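You operate a simulated robot arm through the tools that you are given. There is no shell and no other tool.

Carry out the task below with a simulated robot arm. There is one attempt and no reset: what you move stays moved.

Task
Fix rail B at 50 and rail C at 90 on the scale.

Only the result counts: the job must be done as asked and must still hold three seconds after the hand-in. Knocking over, shifting, dropping, spilling or breaking anything else fails it.

Robot
A 7-joint arm with a fingered hand on a trunk, on a base that moves. Base frame: it is fixed to the floor where the robot stands at the start and does not move with it; the origin is under the middle of the robot, x ahead of it, y to its left, z up. Readings come in m, degrees, newtons and seconds.
With the tool pointing down near the work surface it reaches from about 0.1 to 0.68 m from the robot's upright axis, wherever it stands. Its first joint turns from -69.0 to 172.0 degrees. Places, roughly: blue table [-1.9, 4.8, 0.6]; blue table brake lever [-0.7, 3.8, 0.6]; fixed rail clamp [-0.8, 4.4, 1]; green handle [-2.5, 3.3, 1]; grey table [-1.9, 2.4, 0.6]; grey table brake lever [-3, 2.6, 0.7]; rail a knob [-1.6, 2.6, 1]; rail b [-2, 2.5, 0.9]; rail b knob [-1.8, 2.8, 1]; rail c [-2.3, 2.6, 0.9]; rail c knob [-2.1, 3, 1]; rail d knob [-2.4, 3.1, 1]; sliding rail clamp [-1.1, 4.6, 1]; sliding rail knob [-1.3, 4.2, 1]; small table [-6, 5.5, 0.7]; small table brake lever [-5.4, 5.8, 0.7]. Payload 3.2 kg.
Tool frame: the origin (TCP) lies between the finger pads and is the grasp point; the fingertips stand 0.026 m ahead of it; z points along the fingers, y is the line along which they close. The gripper opens to 0.088 m; its body begins 0.03 m behind the TCP. The gripper is a hand of 5 fingers: y runs from the thumb to the fingers, the wrist lies at [-0.016, -0.108, -0.172] in the tool frame, and closing takes about 1.5 s.
Orientation is that of the tool frame in the base frame, as a unit quaternion [x, y, z, w]. With the fingers straight down and the wrist toward the robot, the tool's x, y and z point along [0, 1, 0], [1, 0, 0] and [0, 0, -1] of the base frame.

Tools
- The arm moves only by the tool nudge_tool. Its argument "steps" is a list of rows, each an object (a shift or turn left out is 0, a gripper value left out holds the last) with "travel": the shift along the base's x, y, z in units of 50 mm (1.0 is 50 mm), a list of three; "angular": the turn, a rotation vector about the base's x, y, z in units of 5 degrees (1.0 is 5 degrees), a list of three; "hand": the opening in per cent of the stroke, from 0 (shut) to 100 (fully open). In form: [{"travel": [tx, ty, tz], "angular": [ax, ay, az], "hand": hand}, ...]. A call has 1 to 20 rows; each row shifts and turns the commanded pose from where the row before left it. A call with a number of a shift or a turn outside -1 to 1 is refused whole. Each row takes 0.2 s and may step no farther than 0.05 m and 8.6 degrees from the row before; otherwise, or with a gripper value out of range, the whole call is refused. A pose out of reach is approached as far as the arm can. The call stops where the force on the tool passes 40 N (or 10 N more than at its start, if that is more) or the arm is blocked; 0.2 s more then pass. Each finger travels about 0.072 m/s and halts on what it meets, pressing with about 31 N; the grip force reading is that of the motor and also rises with nothing between the fingers. The clock runs only during rows and for 0.2 s after the last one: add rows that do not move to give the fingers time. It gives the time, the measured TCP pose, the force on the tool (base axes), the opening and the grip force at its end, in the units of the frame above (readings bear some noise), with the torque about the TCP (base axes, N m) and any sound that the robot's microphone picked up.
- Cameras (640 x 400 px; columns grow to the right, rows downward): "scene" is now at [0.139, -0.0078, 1.3524]; the picture's right is [-0.09, -1.00, -0.00], its down [-0.48, 0.04, -0.87] and it looks along [0.87, -0.07, -0.49] (base axes); focal length 270 px, centre (320, 200). "wrist" rides on the gripper at [0.067, -0.097, -0.117] in the tool frame; the picture's right is [-0.71, 0.33, -0.62], its down [-0.65, -0.65, 0.39] and it looks along [-0.28, 0.68, 0.68] (tool axes); focal length 234 px, centre (320, 200). There is no depth. A picture from a camera that has moved, and an enlarged one, comes with that camera's place and axes in the base frame and with its lens.
- snapshot(camera): a new picture of that camera. No time passes.
- slide_trunk(by): slides the trunk up (or, below 0, down) by that many m; the arm and the scene camera ride with it, the base frame stays. It gives what a move gives, with no picture.
- base_move(legs): drives the robot by 1 to 6 legs, each [ahead, left, turn to the left] in m, m and degrees, along the robot's own axes; the way and the turn of a leg run together, so that a leg with both is an arc; at most 1.5 m and 180 degrees a leg. The arm and the cameras ride along, it lands a little off, and it stops where it bumps. It gives what a move gives.
- preshape(shape): the hand has 5 fingers and takes this shape, open, in about a second: jaw (thumb against the fingers, like two jaws); tri (thumb and two fingers); tip (a fingertip pinch); poke (one finger out to press); point (the index stretched); flat (the hand flat); cup (the hand cupped); fist (a fist). The gripper value then closes the fingers along that shape, each until it touches; the sizes above hold for jaw. It gives what a move gives, with no picture.
- aim_head(pan, tilt): turns the head with the scene camera to pan (to the left, within 86 degrees either way) and tilt (down, from -29 to 69), counted from straight ahead of the robot. It gives what a move gives.
- close_up(camera, box): a new picture of the part [left, top, right, bottom] of that camera's present view, enlarged. No time passes.
- sign_off(): hands the job in; it is judged then, once.

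Nothing tells you exact positions but the pictures and the camera data. Unless the task says otherwise, let go and move clear before handing in.

The tools are called after "Call:" as a command line: name --argument value ..., lists and objects as JSON in quotes. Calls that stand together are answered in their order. nudge_tool: Moves the arm, as the interface text tells. Its arguments: {"type":"object","properties":{"steps":{"type":"array","items":{"type":"object","properties":{"travel":{"type":"array","items":{"type":"number"}},"angular":{"type":"array","items":{"type":"number"}},"hand":{"type":"number"}}}}},"required":["steps"]} The other tools are called the same way: slide_trunk (by) moves the trunk up or down; preshape (shape) gives the hand a shape; base_move (legs) drives the base; aim_head (pan, tilt) turns the head that bears the scene camera; snapshot (camera) takes a picture; close_up (camera, box) takes an enlarged picture of a part of a camera's view; sign_off () hands the job in.

At the start:

```text
time: 0.0
tool_pos: [0.4324, -0.049, 1.207]
ee_rot: [0.707, 0.708, 0.0, 0.001]
contact_force: [-0.1, 0.0, 0.3]
torque: [-0.01, 0.01, 0.02]
opening: 0.0878
gripper_force: 0.1
shape: jaw
trunk travel left (down, up): [-0.65, 0.19]
robot x, y, heading: [-0.0007, 0.0, 0.2]
head pan, tilt (commanded): [-4.9, 29.0]
```

scene: 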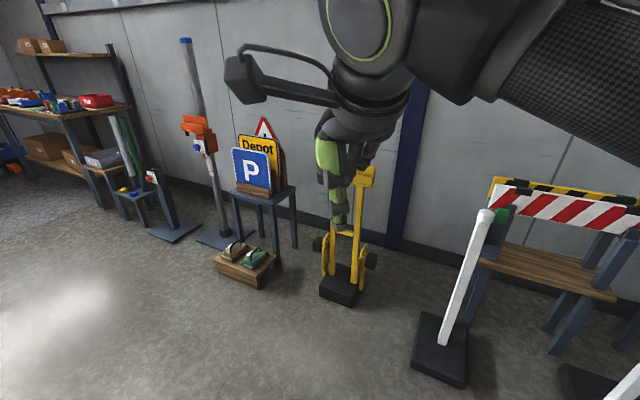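
wrist: 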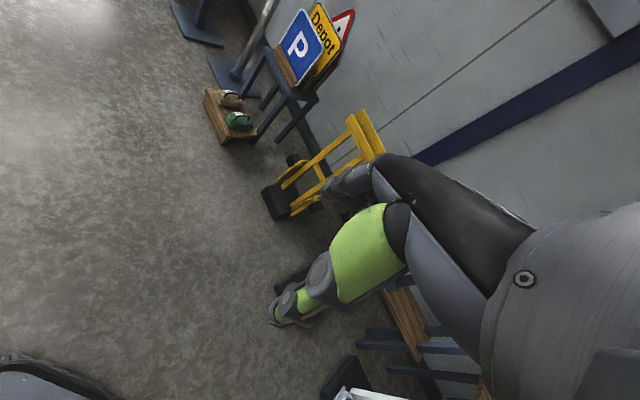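

I see a workshop wall ahead with signs, a hand truck and barriers; the rail tables should be behind and to my left. I'll turn the head left to look at them first.

Call:
aim_head --pan 86 --tilt 20

Call:
snapshot --camera "scene"

```text
time: 1.7
tool_pos: [0.4331, -0.0494, 1.207]
ee_rot: [0.706, 0.708, 0.001, 0.0]
contact_force: [0.0, -0.2, -0.6]
torque: [0.02, -0.01, 0.01]
opening: 0.0878
gripper_force: 0.1
shape: jaw
trunk travel left (down, up): [-0.65, 0.19]
robot x, y, heading: [-0.0039, 0.004, 0.3]
head pan, tilt (commanded): [85.9, 20.0]
```

```text
taken
camera scene: at [0.0552, 0.0928, 1.3669], right [1.0, -0.07, 0.0], down [-0.02, -0.34, -0.94], along [0.07, 0.94, -0.34], focal length 270 px, centre (320, 200)
```

scene: 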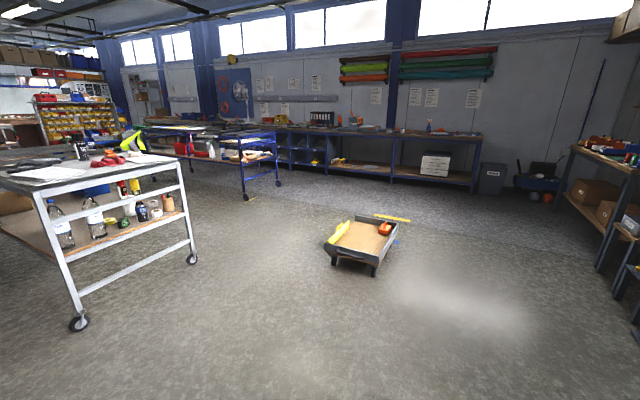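

The grey table (left) and the blue table behind it are in view. I'll turn the base in place to face them and look in detail.

Call:
base_move --legs '[[0, 0, 125]]'

Call:
aim_head --pan 0 --tilt 15

Call:
snapshot --camera "scene"

```text
time: 7.2
tool_pos: [-0.201, 0.3872, 1.2075]
ee_rot: [-0.293, 0.956, -0.001, 0.0]
contact_force: [0.0, 0.0, -1.3]
torque: [0.01, 0.02, 0.01]
opening: 0.0879
gripper_force: 0.0
shape: jaw
trunk travel left (down, up): [-0.65, 0.19]
robot x, y, heading: [-0.001, 0.0038, 124.0]
head pan, tilt (commanded): [85.9, 20.0]
```

```text
time: 8.8
tool_pos: [-0.2, 0.3863, 1.2067]
ee_rot: [-0.293, 0.956, 0.0, 0.0]
contact_force: [0.1, -0.5, -1.6]
torque: [0.01, 0.01, 0.01]
opening: 0.0878
gripper_force: 0.0
shape: jaw
trunk travel left (down, up): [-0.65, 0.19]
robot x, y, heading: [-0.0017, 0.0021, 123.9]
head pan, tilt (commanded): [0.0, 15.0]
```

```text
taken
camera scene: at [-0.0815, 0.1191, 1.3751], right [0.83, 0.56, 0.0], down [0.14, -0.21, -0.97], along [-0.54, 0.8, -0.26], focal length 270 px, centre (320, 200)
```

scene: 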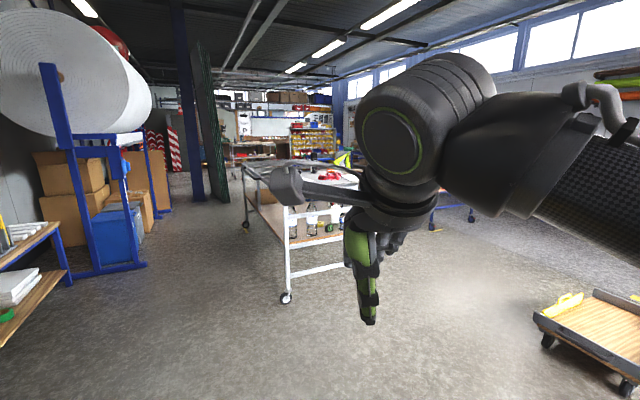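

I estimate the grey table's knob edge runs from about (-0.97, 2.36) to (-2.4, 3.2), facing the blue table. There is a gap of about 1.5 m between the tables. I'll drive between the low cart and the grey table to the mouth of that gap, then look again.

Call:
base_move --legs '[[0, 0, -26], [1.4, 0, 0], [1.3, 0, 0]]'

Call:
aim_head --pan 60 --tilt 15

Call:
snapshot --camera "scene"

```text
time: 23.2
tool_pos: [-0.39, 3.095, 1.2078]
ee_rot: [-0.072, 0.997, 0.0, 0.0]
contact_force: [-0.3, -0.5, 0.8]
torque: [-0.01, 0.04, -0.01]
opening: 0.0879
gripper_force: 0.1
shape: jaw
trunk travel left (down, up): [-0.65, 0.19]
robot x, y, heading: [-0.3791, 2.6581, 98.0]
head pan, tilt (commanded): [0.0, 15.0]
```

```text
time: 24.5
tool_pos: [-0.3905, 3.0945, 1.2068]
ee_rot: [-0.072, 0.997, 0.0, 0.0]
contact_force: [0.7, -0.1, -0.7]
torque: [0.0, 0.04, -0.01]
opening: 0.0875
gripper_force: 0.0
shape: jaw
trunk travel left (down, up): [-0.65, 0.19]
robot x, y, heading: [-0.3779, 2.6619, 98.0]
head pan, tilt (commanded): [60.0, 15.0]
```

```text
taken
camera scene: at [-0.4734, 2.7437, 1.3751], right [0.37, 0.93, 0.0], down [0.24, -0.1, -0.97], along [-0.9, 0.36, -0.26], focal length 270 px, centre (320, 200)
```

scene: 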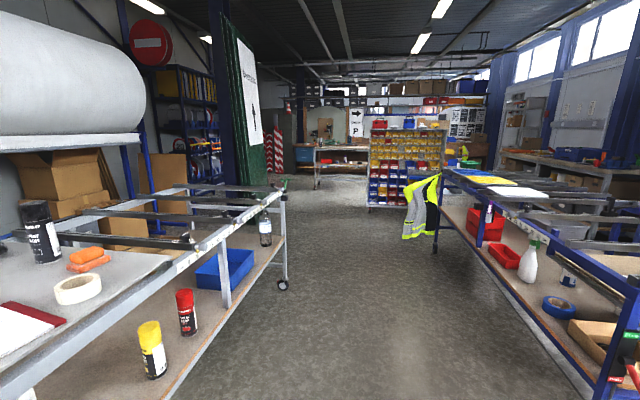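

The gap between the tables is clear. I see rails lying across the grey table's frame, so I'll zoom in on them.

Call:
close_up --camera "scene" --box '[80, 170, 320, 320]'

Call:
close_up --camera "scene" --box '[0, 200, 240, 350]'

Call:
close_up --camera "scene" --box '[400, 160, 640, 310]'

```text
2.67 times, centred on (200, 245) of scene
camera zoom: at [-0.4734, 2.7437, 1.3751], right [0.37, 0.93, 0.0], down [0.24, -0.1, -0.97], along [-0.9, 0.36, -0.26], focal length 721 px, centre (640, 80)
```

zoom: 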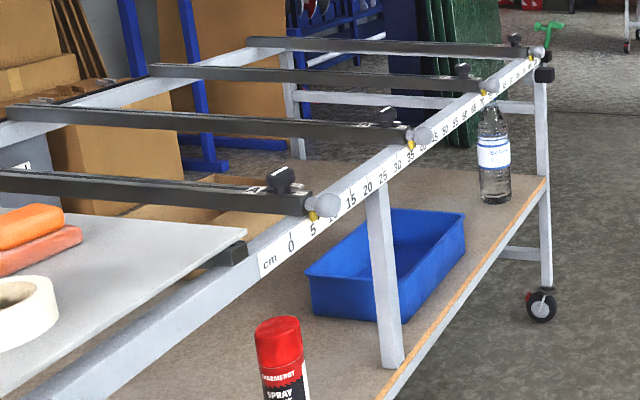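

```text
2.67 times, centred on (120, 275) of scene
camera zoom: at [-0.4734, 2.7437, 1.3751], right [0.37, 0.93, 0.0], down [0.24, -0.1, -0.97], along [-0.9, 0.36, -0.26], focal length 721 px, centre (853, 0)
```

zoom: 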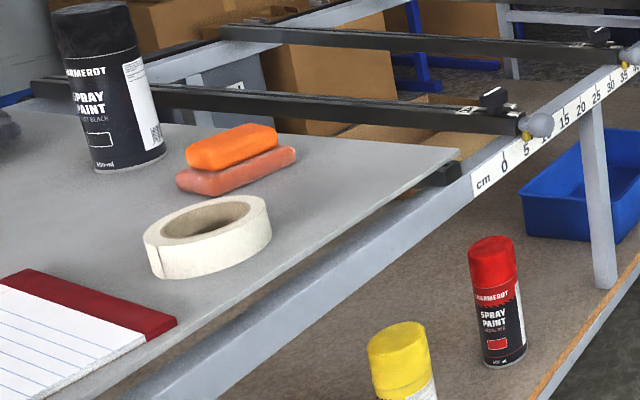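

```text
2.67 times, centred on (520, 235) of scene
camera zoom: at [-0.4734, 2.7437, 1.3751], right [0.37, 0.93, 0.0], down [0.24, -0.1, -0.97], along [-0.9, 0.36, -0.26], focal length 721 px, centre (-213, 107)
```

zoom: 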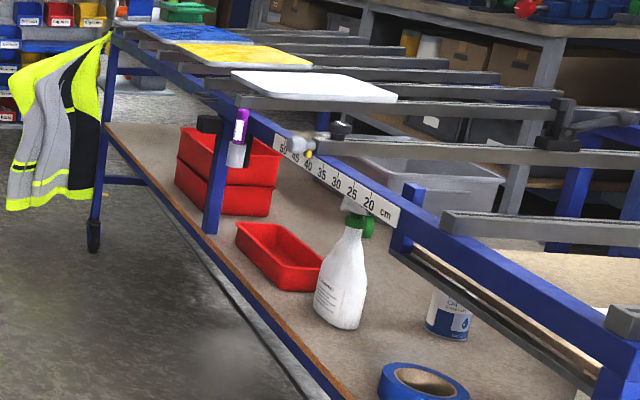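

The grey table carries a cm scale on its front edge. Each rail has a grey round knob, a yellow pointer and a black piece on top, and a green handle sits at the far corner. I'll drive into the aisle and turn to face the scale.

Call:
base_move --legs '[[0, 0, 47], [1.4, 0, 0], [0, 0, 94]]'

Call:
aim_head --pan 0 --tilt 30

Call:
snapshot --camera "scene"

Call:
snapshot --camera "wrist"

```text
time: 37.5
tool_pos: [-1.7847, 3.1146, 1.2077]
ee_rot: [0.965, -0.264, 0.0, 0.0]
contact_force: [-0.2, -0.1, 0.4]
torque: [0.01, -0.05, 0.02]
opening: 0.0878
gripper_force: 0.0
shape: jaw
trunk travel left (down, up): [-0.65, 0.19]
robot x, y, heading: [-1.5208, 3.46, -120.9]
head pan, tilt (commanded): [60.0, 15.0]
```

```text
time: 38.9
tool_pos: [-1.7846, 3.1141, 1.207]
ee_rot: [0.964, -0.265, 0.0, 0.0]
contact_force: [0.8, 0.1, -0.2]
torque: [0.0, 0.0, 0.0]
opening: 0.0878
gripper_force: 0.0
shape: jaw
trunk travel left (down, up): [-0.65, 0.19]
robot x, y, heading: [-1.5216, 3.4588, -120.8]
head pan, tilt (commanded): [0.0, 30.0]
```

```text
taken
camera scene: at [-1.5946, 3.3404, 1.3509], right [-0.86, 0.51, 0.0], down [0.26, 0.43, -0.87], along [-0.44, -0.74, -0.5], focal length 270 px, centre (320, 200)
```

scene: 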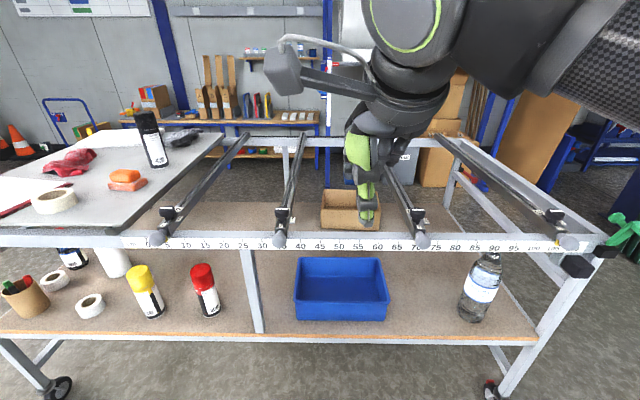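

```text
taken
camera wrist: at [-1.6778, 3.1628, 1.3259], right [-0.78, 0.08, 0.62], down [-0.22, 0.89, -0.39], along [-0.59, -0.44, -0.68], focal length 234 px, centre (320, 200)
```

wrist: 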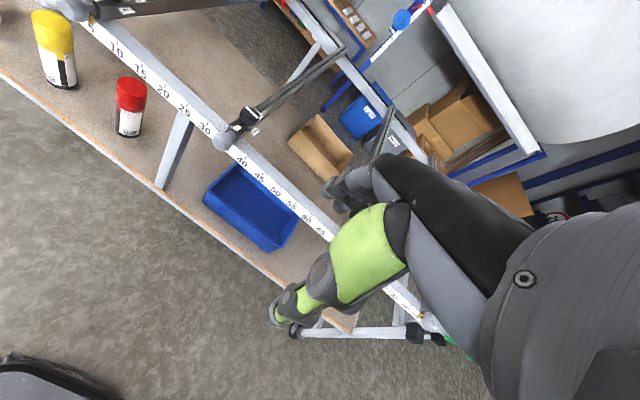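

Rail A is at about 5, B at about 35, C at about 67 and D at about 104. I'll zoom in on each knob and on the green handle.

Call:
close_up --camera "scene" --box '[240, 190, 320, 260]'

Call:
close_up --camera "scene" --box '[380, 190, 460, 260]'

Call:
close_up --camera "scene" --box '[500, 180, 640, 290]'

Call:
close_up --camera "scene" --box '[110, 190, 210, 260]'

```text
5.71 times, centred on (280, 225) of scene
camera zoom: at [-1.5946, 3.3404, 1.3509], right [-0.86, 0.51, 0.0], down [0.26, 0.43, -0.87], along [-0.44, -0.74, -0.5], focal length 1544 px, centre (549, 57)
```

zoom: 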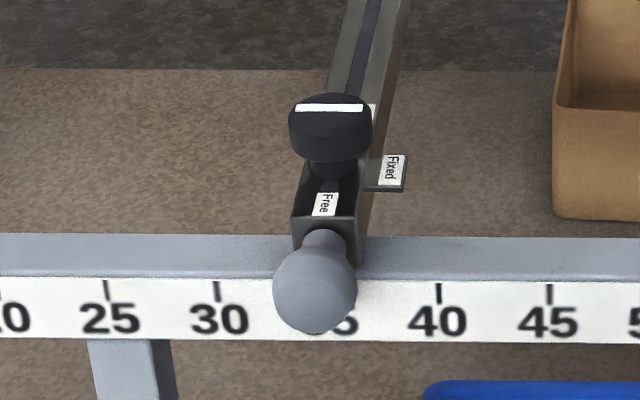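

```text
5.71 times, centred on (420, 225) of scene
camera zoom: at [-1.5946, 3.3404, 1.3509], right [-0.86, 0.51, 0.0], down [0.26, 0.43, -0.87], along [-0.44, -0.74, -0.5], focal length 1544 px, centre (-251, 57)
```

zoom: 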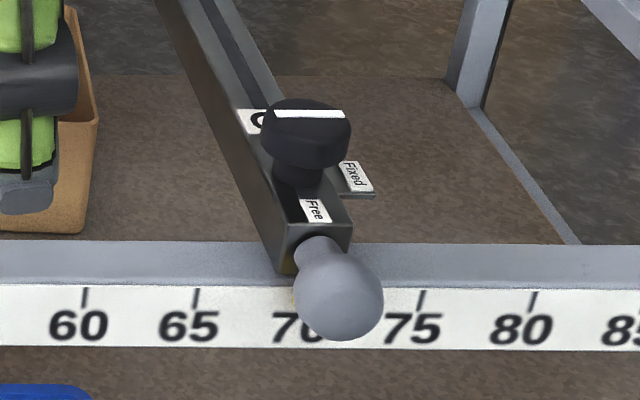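

```text
3.64 times, centred on (570, 235) of scene
camera zoom: at [-1.5946, 3.3404, 1.3509], right [-0.86, 0.51, 0.0], down [0.26, 0.43, -0.87], along [-0.44, -0.74, -0.5], focal length 983 px, centre (-589, 73)
```

zoom: 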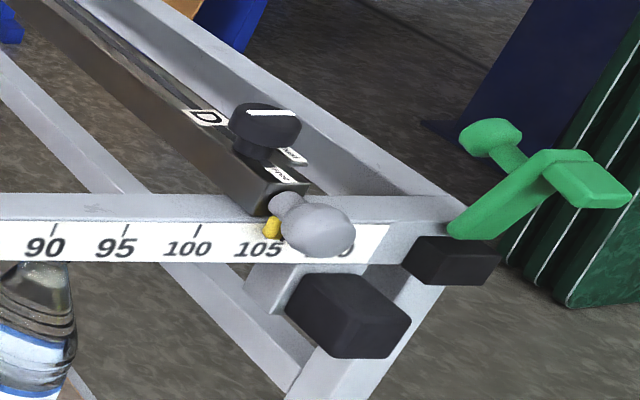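

```text
5.71 times, centred on (160, 225) of scene
camera zoom: at [-1.5946, 3.3404, 1.3509], right [-0.86, 0.51, 0.0], down [0.26, 0.43, -0.87], along [-0.44, -0.74, -0.5], focal length 1544 px, centre (1234, 57)
```

zoom: 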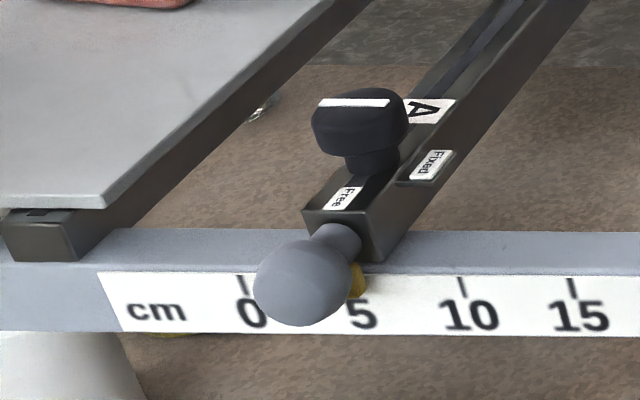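

The black top knobs have a white stripe with labels "Fixed" (to the right) and "Free" (toward the aisle), and the grey balls are handles for sliding. Before planning, I'll check the table brake and the green handle by looking to the right.

Call:
aim_head --pan -40 --tilt 30

Call:
snapshot --camera "scene"

```text
time: 39.9
tool_pos: [-1.7852, 3.1149, 1.2067]
ee_rot: [0.964, -0.265, 0.0, -0.001]
contact_force: [0.0, -1.1, 0.0]
torque: [-0.04, -0.02, 0.0]
opening: 0.0879
gripper_force: 0.0
shape: jaw
trunk travel left (down, up): [-0.65, 0.19]
robot x, y, heading: [-1.5194, 3.4603, -120.9]
head pan, tilt (commanded): [-40.0, 30.0]
```

```text
taken
camera scene: at [-1.6337, 3.3883, 1.3509], right [-0.33, 0.94, 0.0], down [0.47, 0.16, -0.87], along [-0.82, -0.29, -0.5], focal length 270 px, centre (320, 200)
```

scene: 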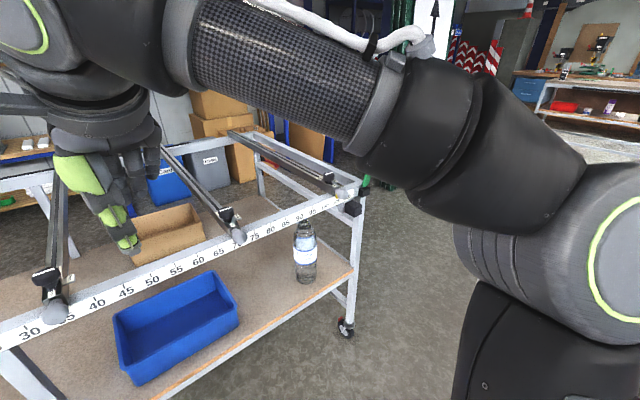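

Call:
close_up --camera "scene" --box '[310, 160, 390, 210]'

Call:
close_up --camera "scene" --box '[320, 290, 400, 340]'

```text
8.00 times, centred on (350, 185) of scene
camera zoom: at [-1.6337, 3.3883, 1.3509], right [-0.33, 0.94, 0.0], down [0.47, 0.16, -0.87], along [-0.82, -0.29, -0.5], focal length 2162 px, centre (80, 320)
```

zoom: 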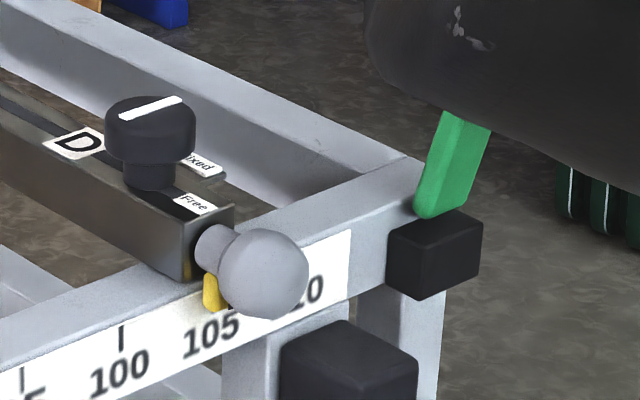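

```text
8.00 times, centred on (360, 315) of scene
camera zoom: at [-1.6337, 3.3883, 1.3509], right [-0.33, 0.94, 0.0], down [0.47, 0.16, -0.87], along [-0.82, -0.29, -0.5], focal length 2162 px, centre (0, -720)
```

zoom: 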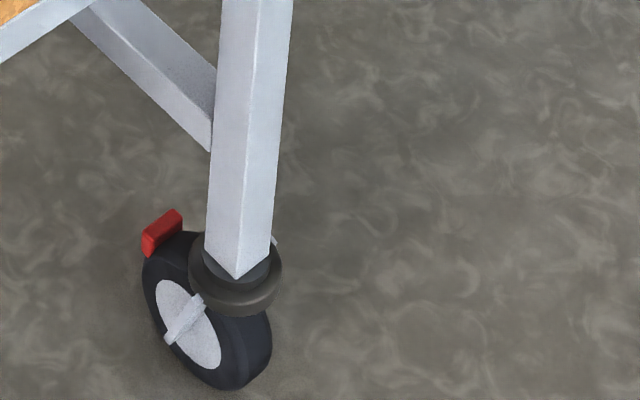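

Call:
close_up --camera "scene" --box '[220, 120, 340, 200]'

Call:
close_up --camera "scene" --box '[20, 230, 120, 330]'

Call:
close_up --camera "scene" --box '[180, 190, 280, 260]'

```text
5.00 times, centred on (280, 160) of scene
camera zoom: at [-1.6337, 3.3883, 1.3509], right [-0.33, 0.94, 0.0], down [0.47, 0.16, -0.87], along [-0.82, -0.29, -0.5], focal length 1351 px, centre (520, 400)
```

zoom: 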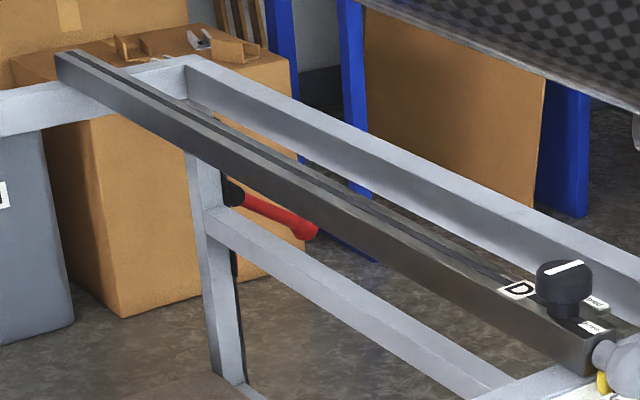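

```text
4.00 times, centred on (70, 280) of scene
camera zoom: at [-1.6337, 3.3883, 1.3509], right [-0.33, 0.94, 0.0], down [0.47, 0.16, -0.87], along [-0.82, -0.29, -0.5], focal length 1081 px, centre (1320, -120)
```

zoom: 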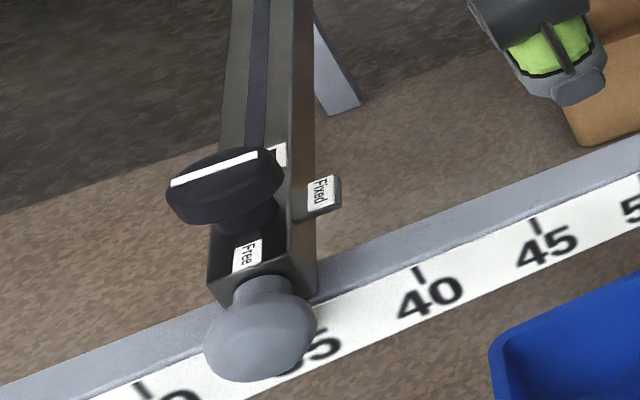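

```text
5.71 times, centred on (230, 225) of scene
camera zoom: at [-1.6337, 3.3883, 1.3509], right [-0.33, 0.94, 0.0], down [0.47, 0.16, -0.87], along [-0.82, -0.29, -0.5], focal length 1544 px, centre (834, 57)
```

zoom: 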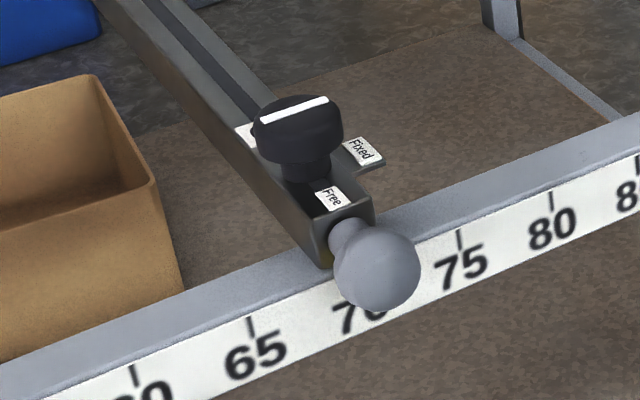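

The table's red brake lever is on the far end, well away from the work. I'll move the base about 0.2 m closer to the scale so the knobs come within reach, then look again.

Call:
base_move --legs '[[0.2, 0.0, -0.9]]'

Call:
aim_head --pan 0 --tilt 40

Call:
snapshot --camera "scene"

Call:
snapshot --camera "wrist"

```text
time: 41.5
tool_pos: [-1.8949, 2.946, 1.2075]
ee_rot: [0.962, -0.273, -0.001, 0.0]
contact_force: [0.1, -0.1, -0.7]
torque: [0.03, -0.01, -0.05]
opening: 0.0877
gripper_force: 0.1
shape: jaw
trunk travel left (down, up): [-0.65, 0.19]
robot x, y, heading: [-1.6192, 3.2918, -121.7]
head pan, tilt (commanded): [-40.0, 30.0]
```

```text
time: 42.6
tool_pos: [-1.8946, 2.9476, 1.2075]
ee_rot: [0.962, -0.274, 0.001, 0.0]
contact_force: [-0.5, -0.2, 0.3]
torque: [0.0, -0.03, 0.0]
opening: 0.0881
gripper_force: 0.1
shape: jaw
trunk travel left (down, up): [-0.65, 0.19]
robot x, y, heading: [-1.6252, 3.287, -121.7]
head pan, tilt (commanded): [0.0, 40.0]
```

```text
taken
camera scene: at [-1.6982, 3.1746, 1.3355], right [-0.85, 0.53, 0.0], down [0.34, 0.55, -0.77], along [-0.4, -0.65, -0.64], focal length 270 px, centre (320, 200)
```

scene: 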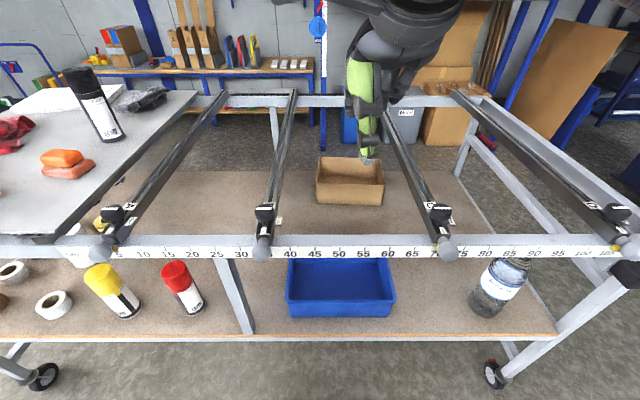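

```text
taken
camera wrist: at [-1.7869, 2.9938, 1.326], right [-0.78, 0.09, 0.62], down [-0.21, 0.9, -0.39], along [-0.59, -0.43, -0.68], focal length 234 px, centre (320, 200)
```

wrist: 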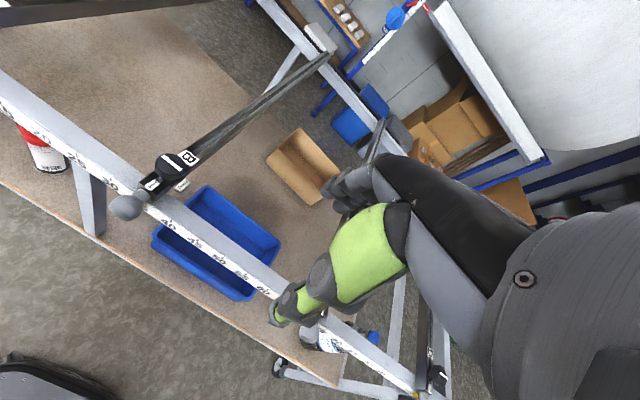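

Call:
close_up --camera "scene" --box '[225, 195, 305, 265]'

Call:
close_up --camera "scene" --box '[400, 195, 480, 265]'

Call:
close_up --camera "wrist" --box '[100, 120, 220, 230]'

```text
5.71 times, centred on (265, 230) of scene
camera zoom: at [-1.6982, 3.1746, 1.3355], right [-0.85, 0.53, 0.0], down [0.34, 0.55, -0.77], along [-0.4, -0.65, -0.64], focal length 1544 px, centre (634, 29)
```

zoom: 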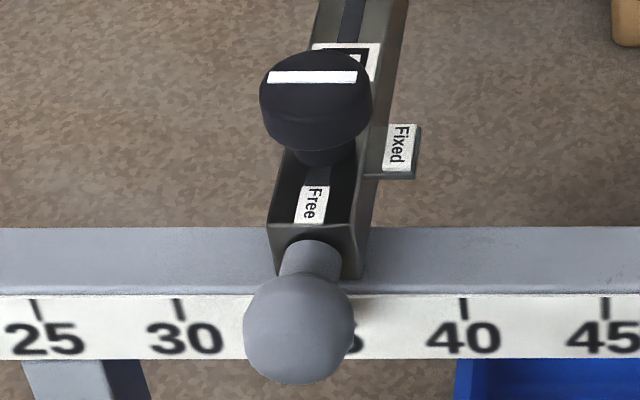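

```text
5.71 times, centred on (440, 230) of scene
camera zoom: at [-1.6982, 3.1746, 1.3355], right [-0.85, 0.53, 0.0], down [0.34, 0.55, -0.77], along [-0.4, -0.65, -0.64], focal length 1544 px, centre (-366, 29)
```

zoom: 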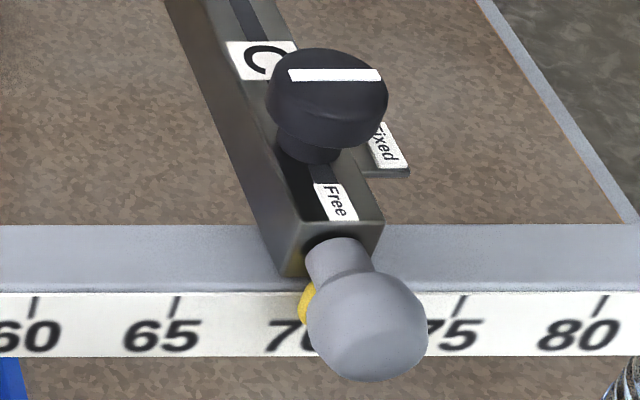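

```text
3.64 times, centred on (160, 175) of wrist
camera zoom: at [-1.7869, 2.9938, 1.326], right [-0.78, 0.09, 0.62], down [-0.21, 0.9, -0.39], along [-0.59, -0.43, -0.68], focal length 852 px, centre (902, 291)
```

zoom: 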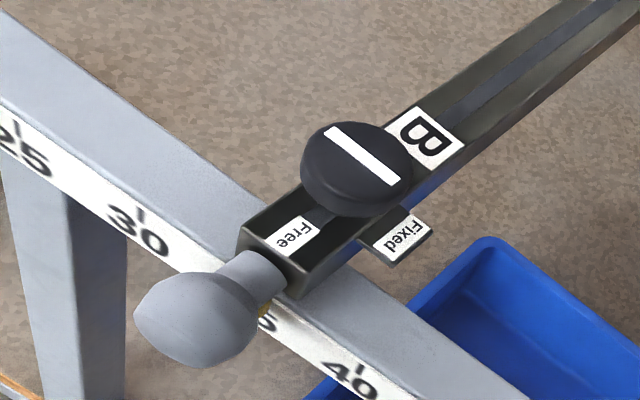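

The knobs are round, about 38 mm across, with their stripes at "Fixed". Knob B's axis is near (-1.811, 2.780) with its top at about z 0.98, and turning it clockwise by 90° leads to "Free". I'll move the hand above knob B, staying high, and test how far the wrist can turn.

Call:
nudge_tool --steps '[{"travel": [0.333, -0.672, -0.3]}, {"travel": [0.333, -0.672, -0.3]}, {"travel": [0.333, -0.672, -0.3]}, {"travel": [0.333, -0.672, -0.3]}, {"travel": [0.333, -0.672, -0.3]}, {}]'

Call:
snapshot --camera "scene"

Call:
snapshot --camera "wrist"

```text
time: 44.0
tool_pos: [-1.8115, 2.7803, 1.1323]
ee_rot: [0.962, -0.273, 0.002, 0.0]
contact_force: [-0.9, -0.1, -0.5]
torque: [-0.05, -0.01, 0.0]
opening: 0.0879
gripper_force: 0.0
shape: jaw
trunk travel left (down, up): [-0.65, 0.19]
robot x, y, heading: [-1.6225, 3.2886, -121.9]
head pan, tilt (commanded): [0.0, 40.0]
```

```text
taken
camera scene: at [-1.6985, 3.176, 1.3356], right [-0.85, 0.53, 0.0], down [0.34, 0.55, -0.77], along [-0.4, -0.65, -0.64], focal length 270 px, centre (320, 200)
```

scene: 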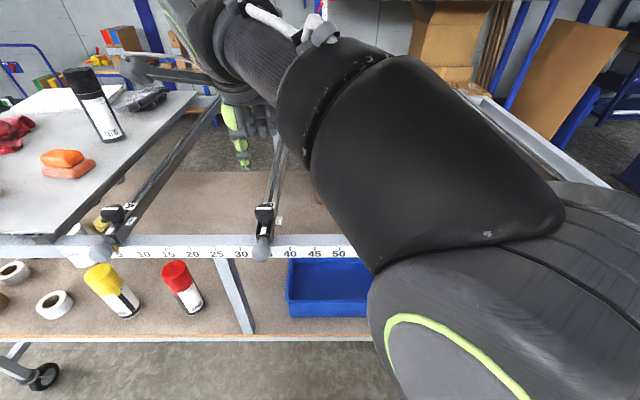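

```text
taken
camera wrist: at [-1.7033, 2.8272, 1.2513], right [-0.78, 0.09, 0.62], down [-0.21, 0.9, -0.39], along [-0.59, -0.43, -0.68], focal length 234 px, centre (320, 200)
```

wrist: 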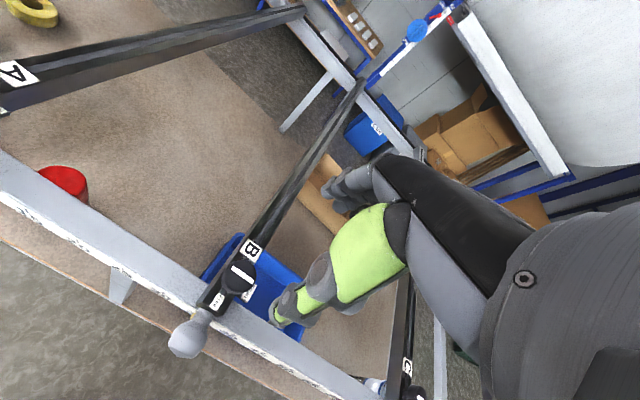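

The hand is above knob B. I'll test a counter-clockwise wrist turn of 60° at this safe height.

Call:
nudge_tool --steps '[{"angular": [0, 0, 1]}, {"angular": [0, 0, 1]}, {"angular": [0, 0, 1]}, {"angular": [0, 0, 1]}, {"angular": [0, 0, 1]}, {"angular": [0, 0, 1]}, {"angular": [0, 0, 1]}, {"angular": [0, 0, 1]}, {"angular": [0, 0, 1]}, {"angular": [0, 0, 1]}, {"angular": [0, 0, 1]}, {"angular": [0, 0, 1]}, {}, {}]'

Call:
snapshot --camera "scene"

Call:
snapshot --camera "wrist"

```text
time: 47.0
tool_pos: [-1.8113, 2.7794, 1.132]
ee_rot: [0.969, 0.246, 0.0, 0.0]
contact_force: [0.5, -0.4, -1.0]
torque: [0.01, 0.01, 0.0]
opening: 0.0879
gripper_force: 0.0
shape: jaw
trunk travel left (down, up): [-0.65, 0.19]
robot x, y, heading: [-1.6255, 3.2908, -121.7]
head pan, tilt (commanded): [0.0, 40.0]
```

```text
taken
camera scene: at [-1.6981, 3.1745, 1.3355], right [-0.85, 0.53, 0.0], down [0.34, 0.55, -0.77], along [-0.4, -0.65, -0.64], focal length 270 px, centre (320, 200)
```

scene: 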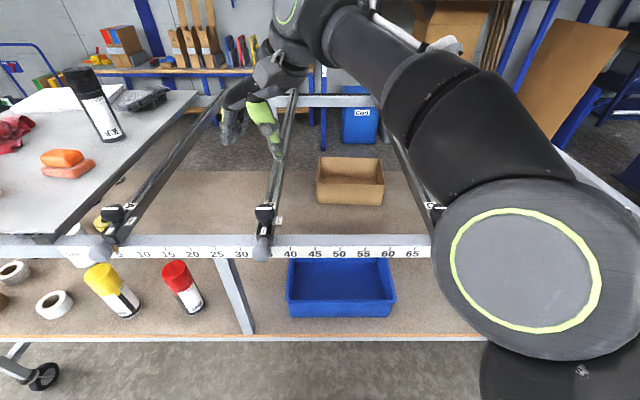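

```text
taken
camera wrist: at [-1.7988, 2.8952, 1.2509], right [-0.47, -0.63, 0.62], down [-0.88, 0.27, -0.39], along [0.08, -0.73, -0.68], focal length 234 px, centre (320, 200)
```

wrist: 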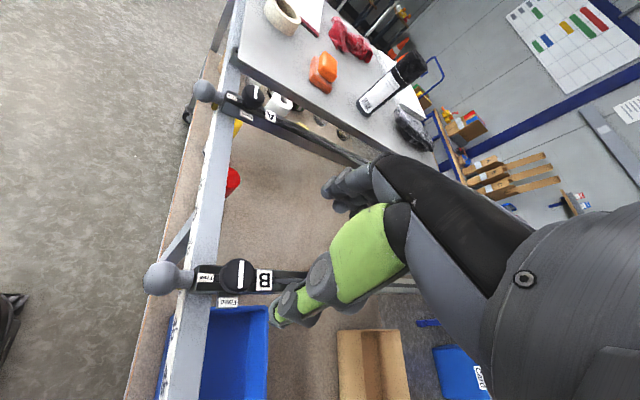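

Call:
close_up --camera "wrist" --box '[190, 235, 290, 315]'

Call:
close_up --camera "scene" --box '[200, 80, 320, 180]'

```text
5.00 times, centred on (240, 275) of wrist
camera zoom: at [-1.7988, 2.8952, 1.2509], right [-0.47, -0.63, 0.62], down [-0.88, 0.27, -0.39], along [0.08, -0.73, -0.68], focal length 1171 px, centre (720, -175)
```

zoom: 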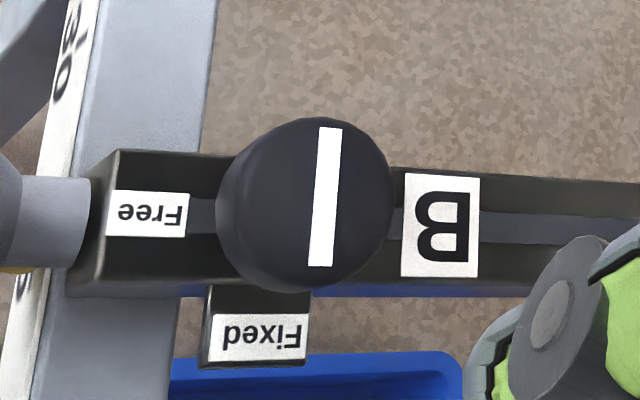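

```text
4.00 times, centred on (260, 130) of scene
camera zoom: at [-1.6981, 3.1745, 1.3355], right [-0.85, 0.53, 0.0], down [0.34, 0.55, -0.77], along [-0.4, -0.65, -0.64], focal length 1081 px, centre (560, 480)
```

zoom: 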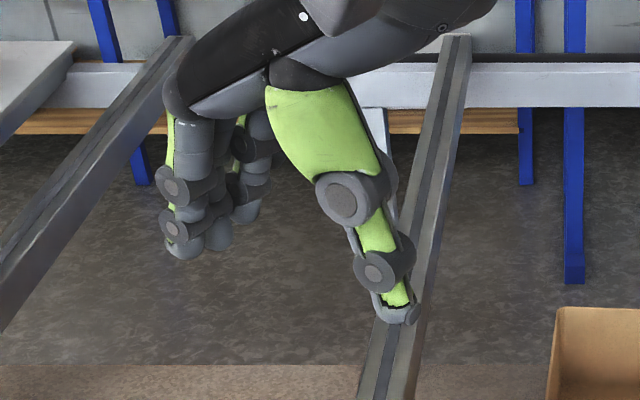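

The knob sits right on the tool axis in both wrist orientations, with its top at about z 0.978 and the rail top at about 0.951. I'll check at height that the full 90° clockwise turn, from +60° to -30°, is reachable.

Call:
nudge_tool --steps '[{"angular": [0, 0, -1]}, {"angular": [0, 0, -1]}, {"angular": [0, 0, -1]}, {"angular": [0, 0, -1]}, {"angular": [0, 0, -1]}, {"angular": [0, 0, -1]}, {"angular": [0, 0, -1]}, {"angular": [0, 0, -1]}, {"angular": [0, 0, -1]}, {"angular": [0, 0, -1]}, {"angular": [0, 0, -1]}, {"angular": [0, 0, -1]}, {"angular": [0, 0, -1]}, {"angular": [0, 0, -1]}, {"angular": [0, 0, -1]}, {"angular": [0, 0, -1]}, {"angular": [0, 0, -1]}, {"angular": [0, 0, -1]}, {}, {}]'

Call:
snapshot --camera "scene"

Call:
close_up --camera "wrist" --box '[190, 235, 290, 315]'

```text
time: 51.4
tool_pos: [-1.8572, 2.7878, 1.1536]
ee_rot: [0.839, -0.542, 0.042, 0.002]
contact_force: [-0.3, 0.8, -0.4]
torque: [0.03, 0.02, -0.02]
opening: 0.0878
gripper_force: 0.1
shape: jaw
trunk travel left (down, up): [-0.65, 0.19]
robot x, y, heading: [-1.621, 3.2891, -121.7]
head pan, tilt (commanded): [0.0, 40.0]
stopped in row 20: the arm was blocked; the commanded pose is now the measured one
```

```text
taken
camera scene: at [-1.6982, 3.1748, 1.3355], right [-0.85, 0.53, 0.0], down [0.34, 0.55, -0.77], along [-0.4, -0.65, -0.64], focal length 270 px, centre (320, 200)
```

scene: 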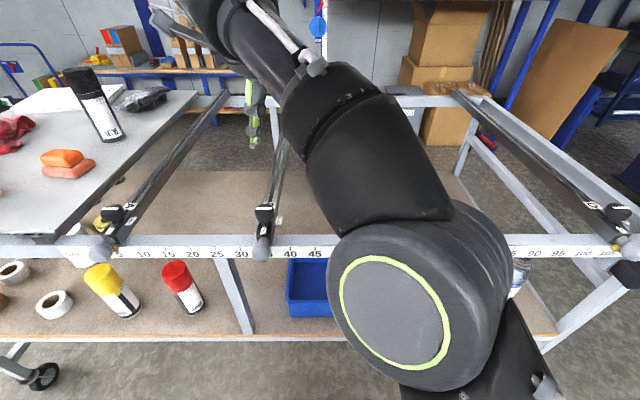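

```text
5.00 times, centred on (240, 275) of wrist
camera zoom: at [-1.7485, 2.7713, 1.2806], right [-0.63, 0.54, 0.56], down [0.36, 0.84, -0.41], along [-0.69, -0.06, -0.72], focal length 1171 px, centre (720, -175)
```

zoom: 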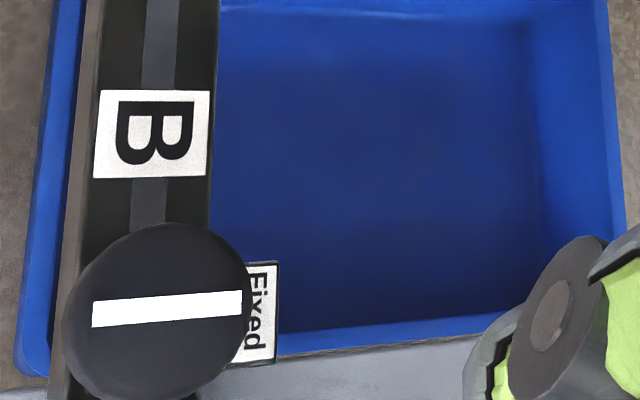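

Turning to -30° is beyond the arm's range here, so I'll use a window from about +90° down to 0° instead. I'll restore the pose (tilt and position) and test the +90° end.

Call:
nudge_tool --steps '[{"travel": [0.3, -0.05, -0.1], "angular": [0.28, 0.39, 0.5]}, {"travel": [0.3, -0.05, -0.1], "angular": [0.28, 0.39, 0.5]}, {"travel": [0.318, -0.066, -0.232], "angular": [0, 0, 1]}, {"angular": [0, 0, 1]}, {"angular": [0, 0, 1]}, {"angular": [0, 0, 1]}, {"angular": [0, 0, 1]}, {"angular": [0, 0, 1]}, {"angular": [0, 0, 1]}, {"angular": [0, 0, 1]}, {"angular": [0, 0, 1]}, {"angular": [0, 0, 1]}, {"angular": [0, 0, 1]}, {"angular": [0, 0, 1]}, {"angular": [0, 0, 1]}, {"angular": [0, 0, 1]}, {"angular": [0, 0, 1]}, {"angular": [0, 0, 1]}, {}, {}]'

```text
time: 55.6
tool_pos: [-1.8079, 2.7781, 1.1305]
ee_rot: [0.985, 0.171, -0.003, 0.0]
contact_force: [0.7, -0.2, 0.9]
torque: [0.01, -0.01, 0.0]
opening: 0.0877
gripper_force: 0.1
shape: jaw
trunk travel left (down, up): [-0.65, 0.19]
robot x, y, heading: [-1.6219, 3.2891, -121.6]
head pan, tilt (commanded): [0.0, 40.0]
```

Call:
nudge_tool --steps '[{"angular": [0, 0, 1]}, {"angular": [0, 0, 1]}, {"angular": [0, 0, 1]}, {"angular": [0, 0, 1]}, {"angular": [0, 0, 1]}, {"angular": [0, 0, 1]}, {"angular": [0, 0, 1]}, {"angular": [0, 0, 1]}, {"angular": [0, 0, 1]}, {}, {}]'

Call:
snapshot --camera "scene"

Call:
snapshot --camera "wrist"

```text
time: 58.0
tool_pos: [-1.8072, 2.8069, 1.1155]
ee_rot: [0.845, 0.534, -0.003, 0.001]
contact_force: [-0.5, -0.1, -0.1]
torque: [0.0, -0.02, -0.01]
opening: 0.0879
gripper_force: 0.0
shape: jaw
out of reach, approached as far as the arm can: row 6, 7, 8, 9
trunk travel left (down, up): [-0.65, 0.19]
robot x, y, heading: [-1.6314, 3.2898, -121.8]
head pan, tilt (commanded): [0.0, 40.0]
```

```text
taken
camera scene: at [-1.6982, 3.1748, 1.3355], right [-0.85, 0.53, 0.0], down [0.34, 0.55, -0.77], along [-0.4, -0.65, -0.64], focal length 270 px, centre (320, 200)
```

scene: 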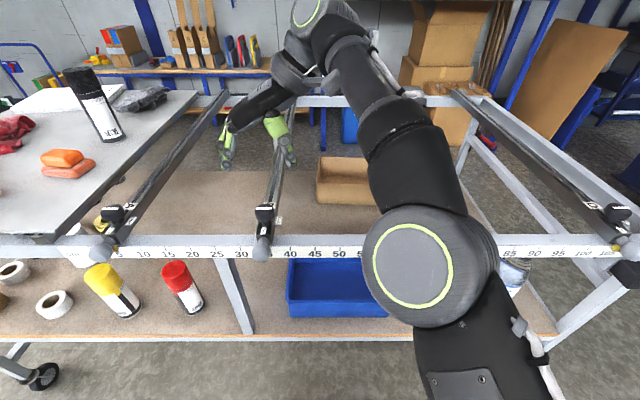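

```text
taken
camera wrist: at [-1.8668, 2.9077, 1.233], right [0.0, -0.78, 0.63], down [-0.87, -0.31, -0.38], along [0.49, -0.55, -0.68], focal length 234 px, centre (320, 200)
```

wrist: 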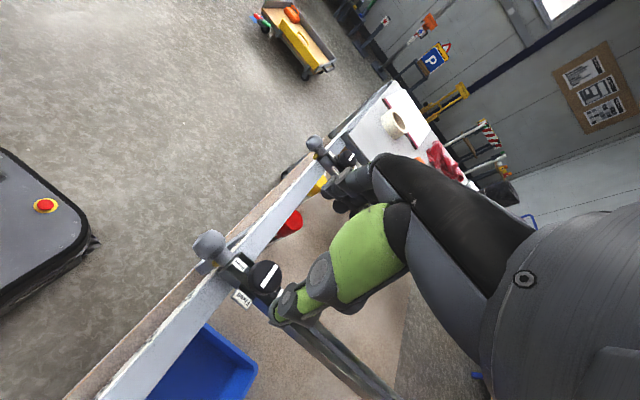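

At +80° and beyond the arm runs out of reach from this stance. I'll bring the hand back to about +45°, move the base a little closer, and test the range again.

Call:
nudge_tool --steps '[{"travel": [0, 0, 0.5], "angular": [0, 0, -1]}, {"angular": [0, 0, -1]}, {"angular": [0, 0, -1]}, {"angular": [0, 0, -1]}, {"angular": [0, 0, -1]}, {"angular": [0, 0, -1]}, {"angular": [0, 0, -1]}, {"angular": [0, 0, -1]}, {"angular": [0, 0, -1]}, {"angular": [0, 0, -1]}, {}, {}]'

Call:
base_move --legs '[[0.09, 0.0, 0]]'

Call:
aim_head --pan 0 --tilt 50

Call:
snapshot --camera "scene"

```text
time: 60.6
tool_pos: [-1.8074, 2.8091, 1.1397]
ee_rot: [0.992, 0.126, -0.003, -0.001]
contact_force: [-0.5, -0.2, 0.6]
torque: [-0.01, -0.02, -0.02]
opening: 0.0877
gripper_force: 0.0
shape: jaw
out of reach, approached as far as the arm can: row 1
trunk travel left (down, up): [-0.65, 0.19]
robot x, y, heading: [-1.6272, 3.2911, -121.7]
head pan, tilt (commanded): [0.0, 40.0]
```

```text
time: 61.7
tool_pos: [-1.854, 2.7342, 1.1388]
ee_rot: [0.992, 0.126, -0.002, 0.0]
contact_force: [0.0, -0.1, -0.8]
torque: [0.02, -0.01, 0.0]
opening: 0.0878
gripper_force: 0.0
shape: jaw
trunk travel left (down, up): [-0.65, 0.19]
robot x, y, heading: [-1.67, 3.2153, -121.8]
head pan, tilt (commanded): [0.0, 40.0]
```

```text
time: 62.4
tool_pos: [-1.8542, 2.7347, 1.1399]
ee_rot: [0.992, 0.126, -0.002, 0.0]
contact_force: [-0.6, -0.1, 0.2]
torque: [-0.04, 0.02, 0.04]
opening: 0.088
gripper_force: 0.1
shape: jaw
trunk travel left (down, up): [-0.65, 0.19]
robot x, y, heading: [-1.6718, 3.2127, -121.6]
head pan, tilt (commanded): [0.0, 50.0]
```

```text
taken
camera scene: at [-1.7406, 3.1061, 1.3214], right [-0.85, 0.53, 0.0], down [0.4, 0.65, -0.64], along [-0.34, -0.55, -0.77], focal length 270 px, centre (320, 200)
```

scene: 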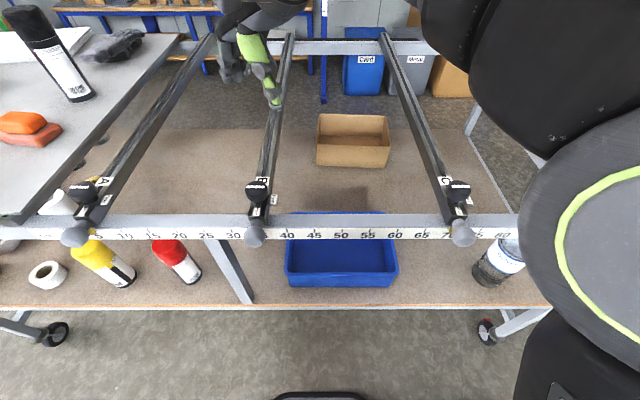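

Call:
nudge_tool --steps '[{"travel": [0.425, 0.445, -0.1], "angular": [0, 0, 1]}, {"travel": [0.425, 0.445, -0.1], "angular": [0, 0, 1]}, {"angular": [0, 0, 1]}, {"angular": [0, 0, 1]}, {"angular": [0, 0, 1]}, {"angular": [0, 0, 1]}, {"angular": [0, 0, 1]}, {"angular": [0, 0, 1]}, {"angular": [0, 0, 1]}, {}, {}]'

```text
time: 64.8
tool_pos: [-1.8109, 2.7796, 1.1299]
ee_rot: [0.868, 0.497, -0.003, 0.001]
contact_force: [0.4, -0.2, 0.8]
torque: [0.01, 0.01, -0.02]
opening: 0.0878
gripper_force: 0.2
shape: jaw
trunk travel left (down, up): [-0.65, 0.19]
robot x, y, heading: [-1.6717, 3.2142, -121.9]
head pan, tilt (commanded): [0.0, 50.0]
```

Closer in, +91° is now reachable. I'll check the other end by turning clockwise to about -9°.

Call:
nudge_tool --steps '[{"angular": [0, 0, -1]}, {"angular": [0, 0, -1]}, {"angular": [0, 0, -1]}, {"angular": [0, 0, -1]}, {"angular": [0, 0, -1]}, {"angular": [0, 0, -1]}, {"angular": [0, 0, -1]}, {"angular": [0, 0, -1]}, {"angular": [0, 0, -1]}, {"angular": [0, 0, -1]}, {"angular": [0, 0, -1]}, {"angular": [0, 0, -1]}, {"angular": [0, 0, -1]}, {"angular": [0, 0, -1]}, {"angular": [0, 0, -1]}, {"angular": [0, 0, -1]}, {"angular": [0, 0, -1]}, {"angular": [0, 0, -1]}, {"angular": [0, 0, -1]}, {"angular": [0, 0, -1]}]'

Call:
snapshot --camera "scene"

Call:
snapshot --camera "wrist"

```text
time: 69.0
tool_pos: [-1.8292, 2.7822, 1.1452]
ee_rot: [0.934, -0.354, 0.043, -0.001]
contact_force: [-0.7, 0.2, 0.3]
torque: [0.02, 0.01, -0.03]
opening: 0.0878
gripper_force: 0.1
shape: jaw
trunk travel left (down, up): [-0.65, 0.19]
robot x, y, heading: [-1.6694, 3.2174, -121.7]
head pan, tilt (commanded): [0.0, 50.0]
```

```text
taken
camera scene: at [-1.7374, 3.1056, 1.3197], right [-0.87, 0.49, 0.0], down [0.38, 0.68, -0.63], along [-0.31, -0.55, -0.78], focal length 270 px, centre (320, 200)
```

scene: 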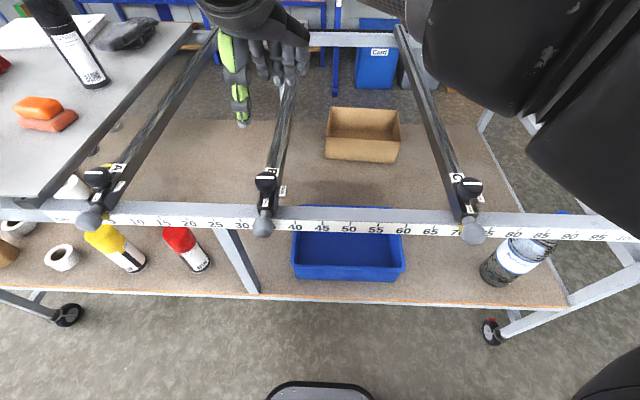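

```text
taken
camera wrist: at [-1.7235, 2.8125, 1.2709], right [-0.8, 0.24, 0.56], down [-0.02, 0.91, -0.42], along [-0.6, -0.34, -0.72], focal length 234 px, centre (320, 200)
```

wrist: 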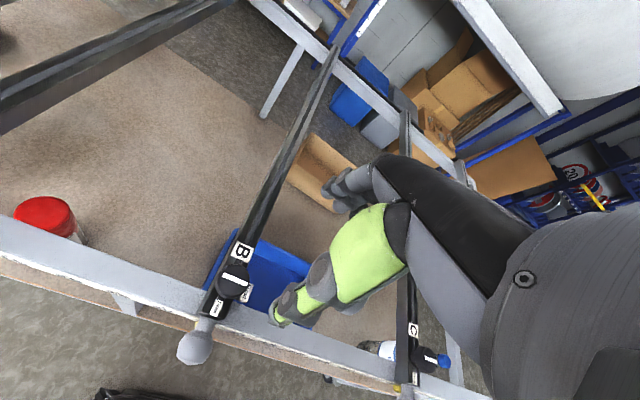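

Near -9° the elbow presses against the head, so the range here is about 0° to +95°. I'll rotate back to +45° and shift the base left, so the knob lies more to the robot's right and there is more room on both sides.

Call:
nudge_tool --steps '[{"angular": [0, 0, 1]}, {"angular": [0, 0, 1]}, {"angular": [0, 0, 1]}, {"angular": [0, 0, 1]}, {"angular": [0, 0, 1]}, {"angular": [0, 0, 1]}, {"angular": [0, 0, 1]}, {"angular": [0, 0, 1]}, {"angular": [0, 0, 1]}, {"angular": [0, 0, 1]}, {}, {}]'

Call:
snapshot --camera "scene"

```text
time: 71.6
tool_pos: [-1.8114, 2.7795, 1.1294]
ee_rot: [0.997, 0.083, -0.003, -0.001]
contact_force: [0.2, 0.4, -0.3]
torque: [-0.01, -0.02, 0.01]
opening: 0.0879
gripper_force: 0.1
shape: jaw
trunk travel left (down, up): [-0.65, 0.19]
robot x, y, heading: [-1.6692, 3.2117, -121.8]
head pan, tilt (commanded): [0.0, 50.0]
```

```text
taken
camera scene: at [-1.7407, 3.1059, 1.3213], right [-0.85, 0.53, 0.0], down [0.4, 0.65, -0.64], along [-0.34, -0.55, -0.77], focal length 270 px, centre (320, 200)
```

scene: 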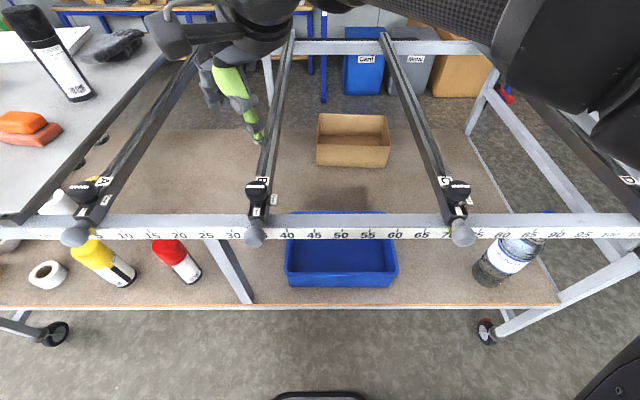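

Call:
base_move --legs '[[0.0, 0.12, 0]]'

Call:
snapshot --camera "scene"

```text
time: 72.8
tool_pos: [-1.7084, 2.7155, 1.1294]
ee_rot: [0.997, 0.083, -0.003, -0.001]
contact_force: [-0.2, 0.1, -0.1]
torque: [0.02, 0.07, 0.01]
opening: 0.0879
gripper_force: 0.1
shape: jaw
trunk travel left (down, up): [-0.65, 0.19]
robot x, y, heading: [-1.5709, 3.1511, -121.8]
head pan, tilt (commanded): [0.0, 50.0]
```

```text
taken
camera scene: at [-1.6385, 3.0427, 1.3213], right [-0.85, 0.53, 0.0], down [0.4, 0.65, -0.64], along [-0.34, -0.55, -0.77], focal length 270 px, centre (320, 200)
```

scene: 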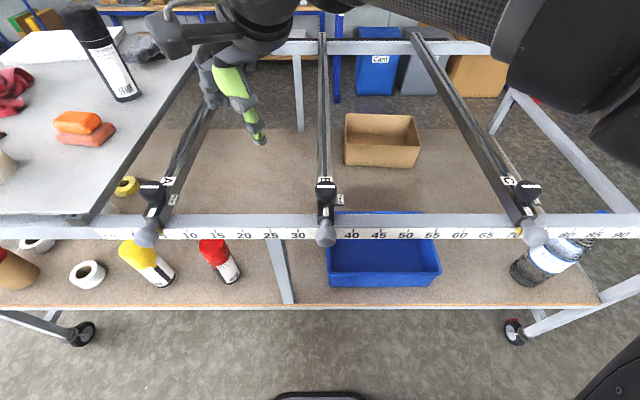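

Call:
nudge_tool --steps '[{"travel": [-0.688, 0.423, 0], "angular": [0, 0, 1]}, {"travel": [-0.688, 0.423, 0], "angular": [0, 0, 1]}, {"travel": [-0.688, 0.424, 0], "angular": [0, 0, 1]}, {"angular": [0, 0, 1]}, {"angular": [0, 0, 1]}, {"angular": [0, 0, 1]}, {"angular": [0, 0, 1]}, {"angular": [0, 0, 1]}, {"angular": [0, 0, 1]}, {"angular": [0, 0, 1]}, {}, {}]'

```text
time: 75.5
tool_pos: [-1.8127, 2.7792, 1.1291]
ee_rot: [0.868, 0.497, -0.003, 0.001]
contact_force: [-0.1, -0.3, -0.1]
torque: [0.02, -0.02, 0.01]
opening: 0.0878
gripper_force: 0.0
shape: jaw
trunk travel left (down, up): [-0.65, 0.19]
robot x, y, heading: [-1.5713, 3.1504, -121.7]
head pan, tilt (commanded): [0.0, 50.0]
```

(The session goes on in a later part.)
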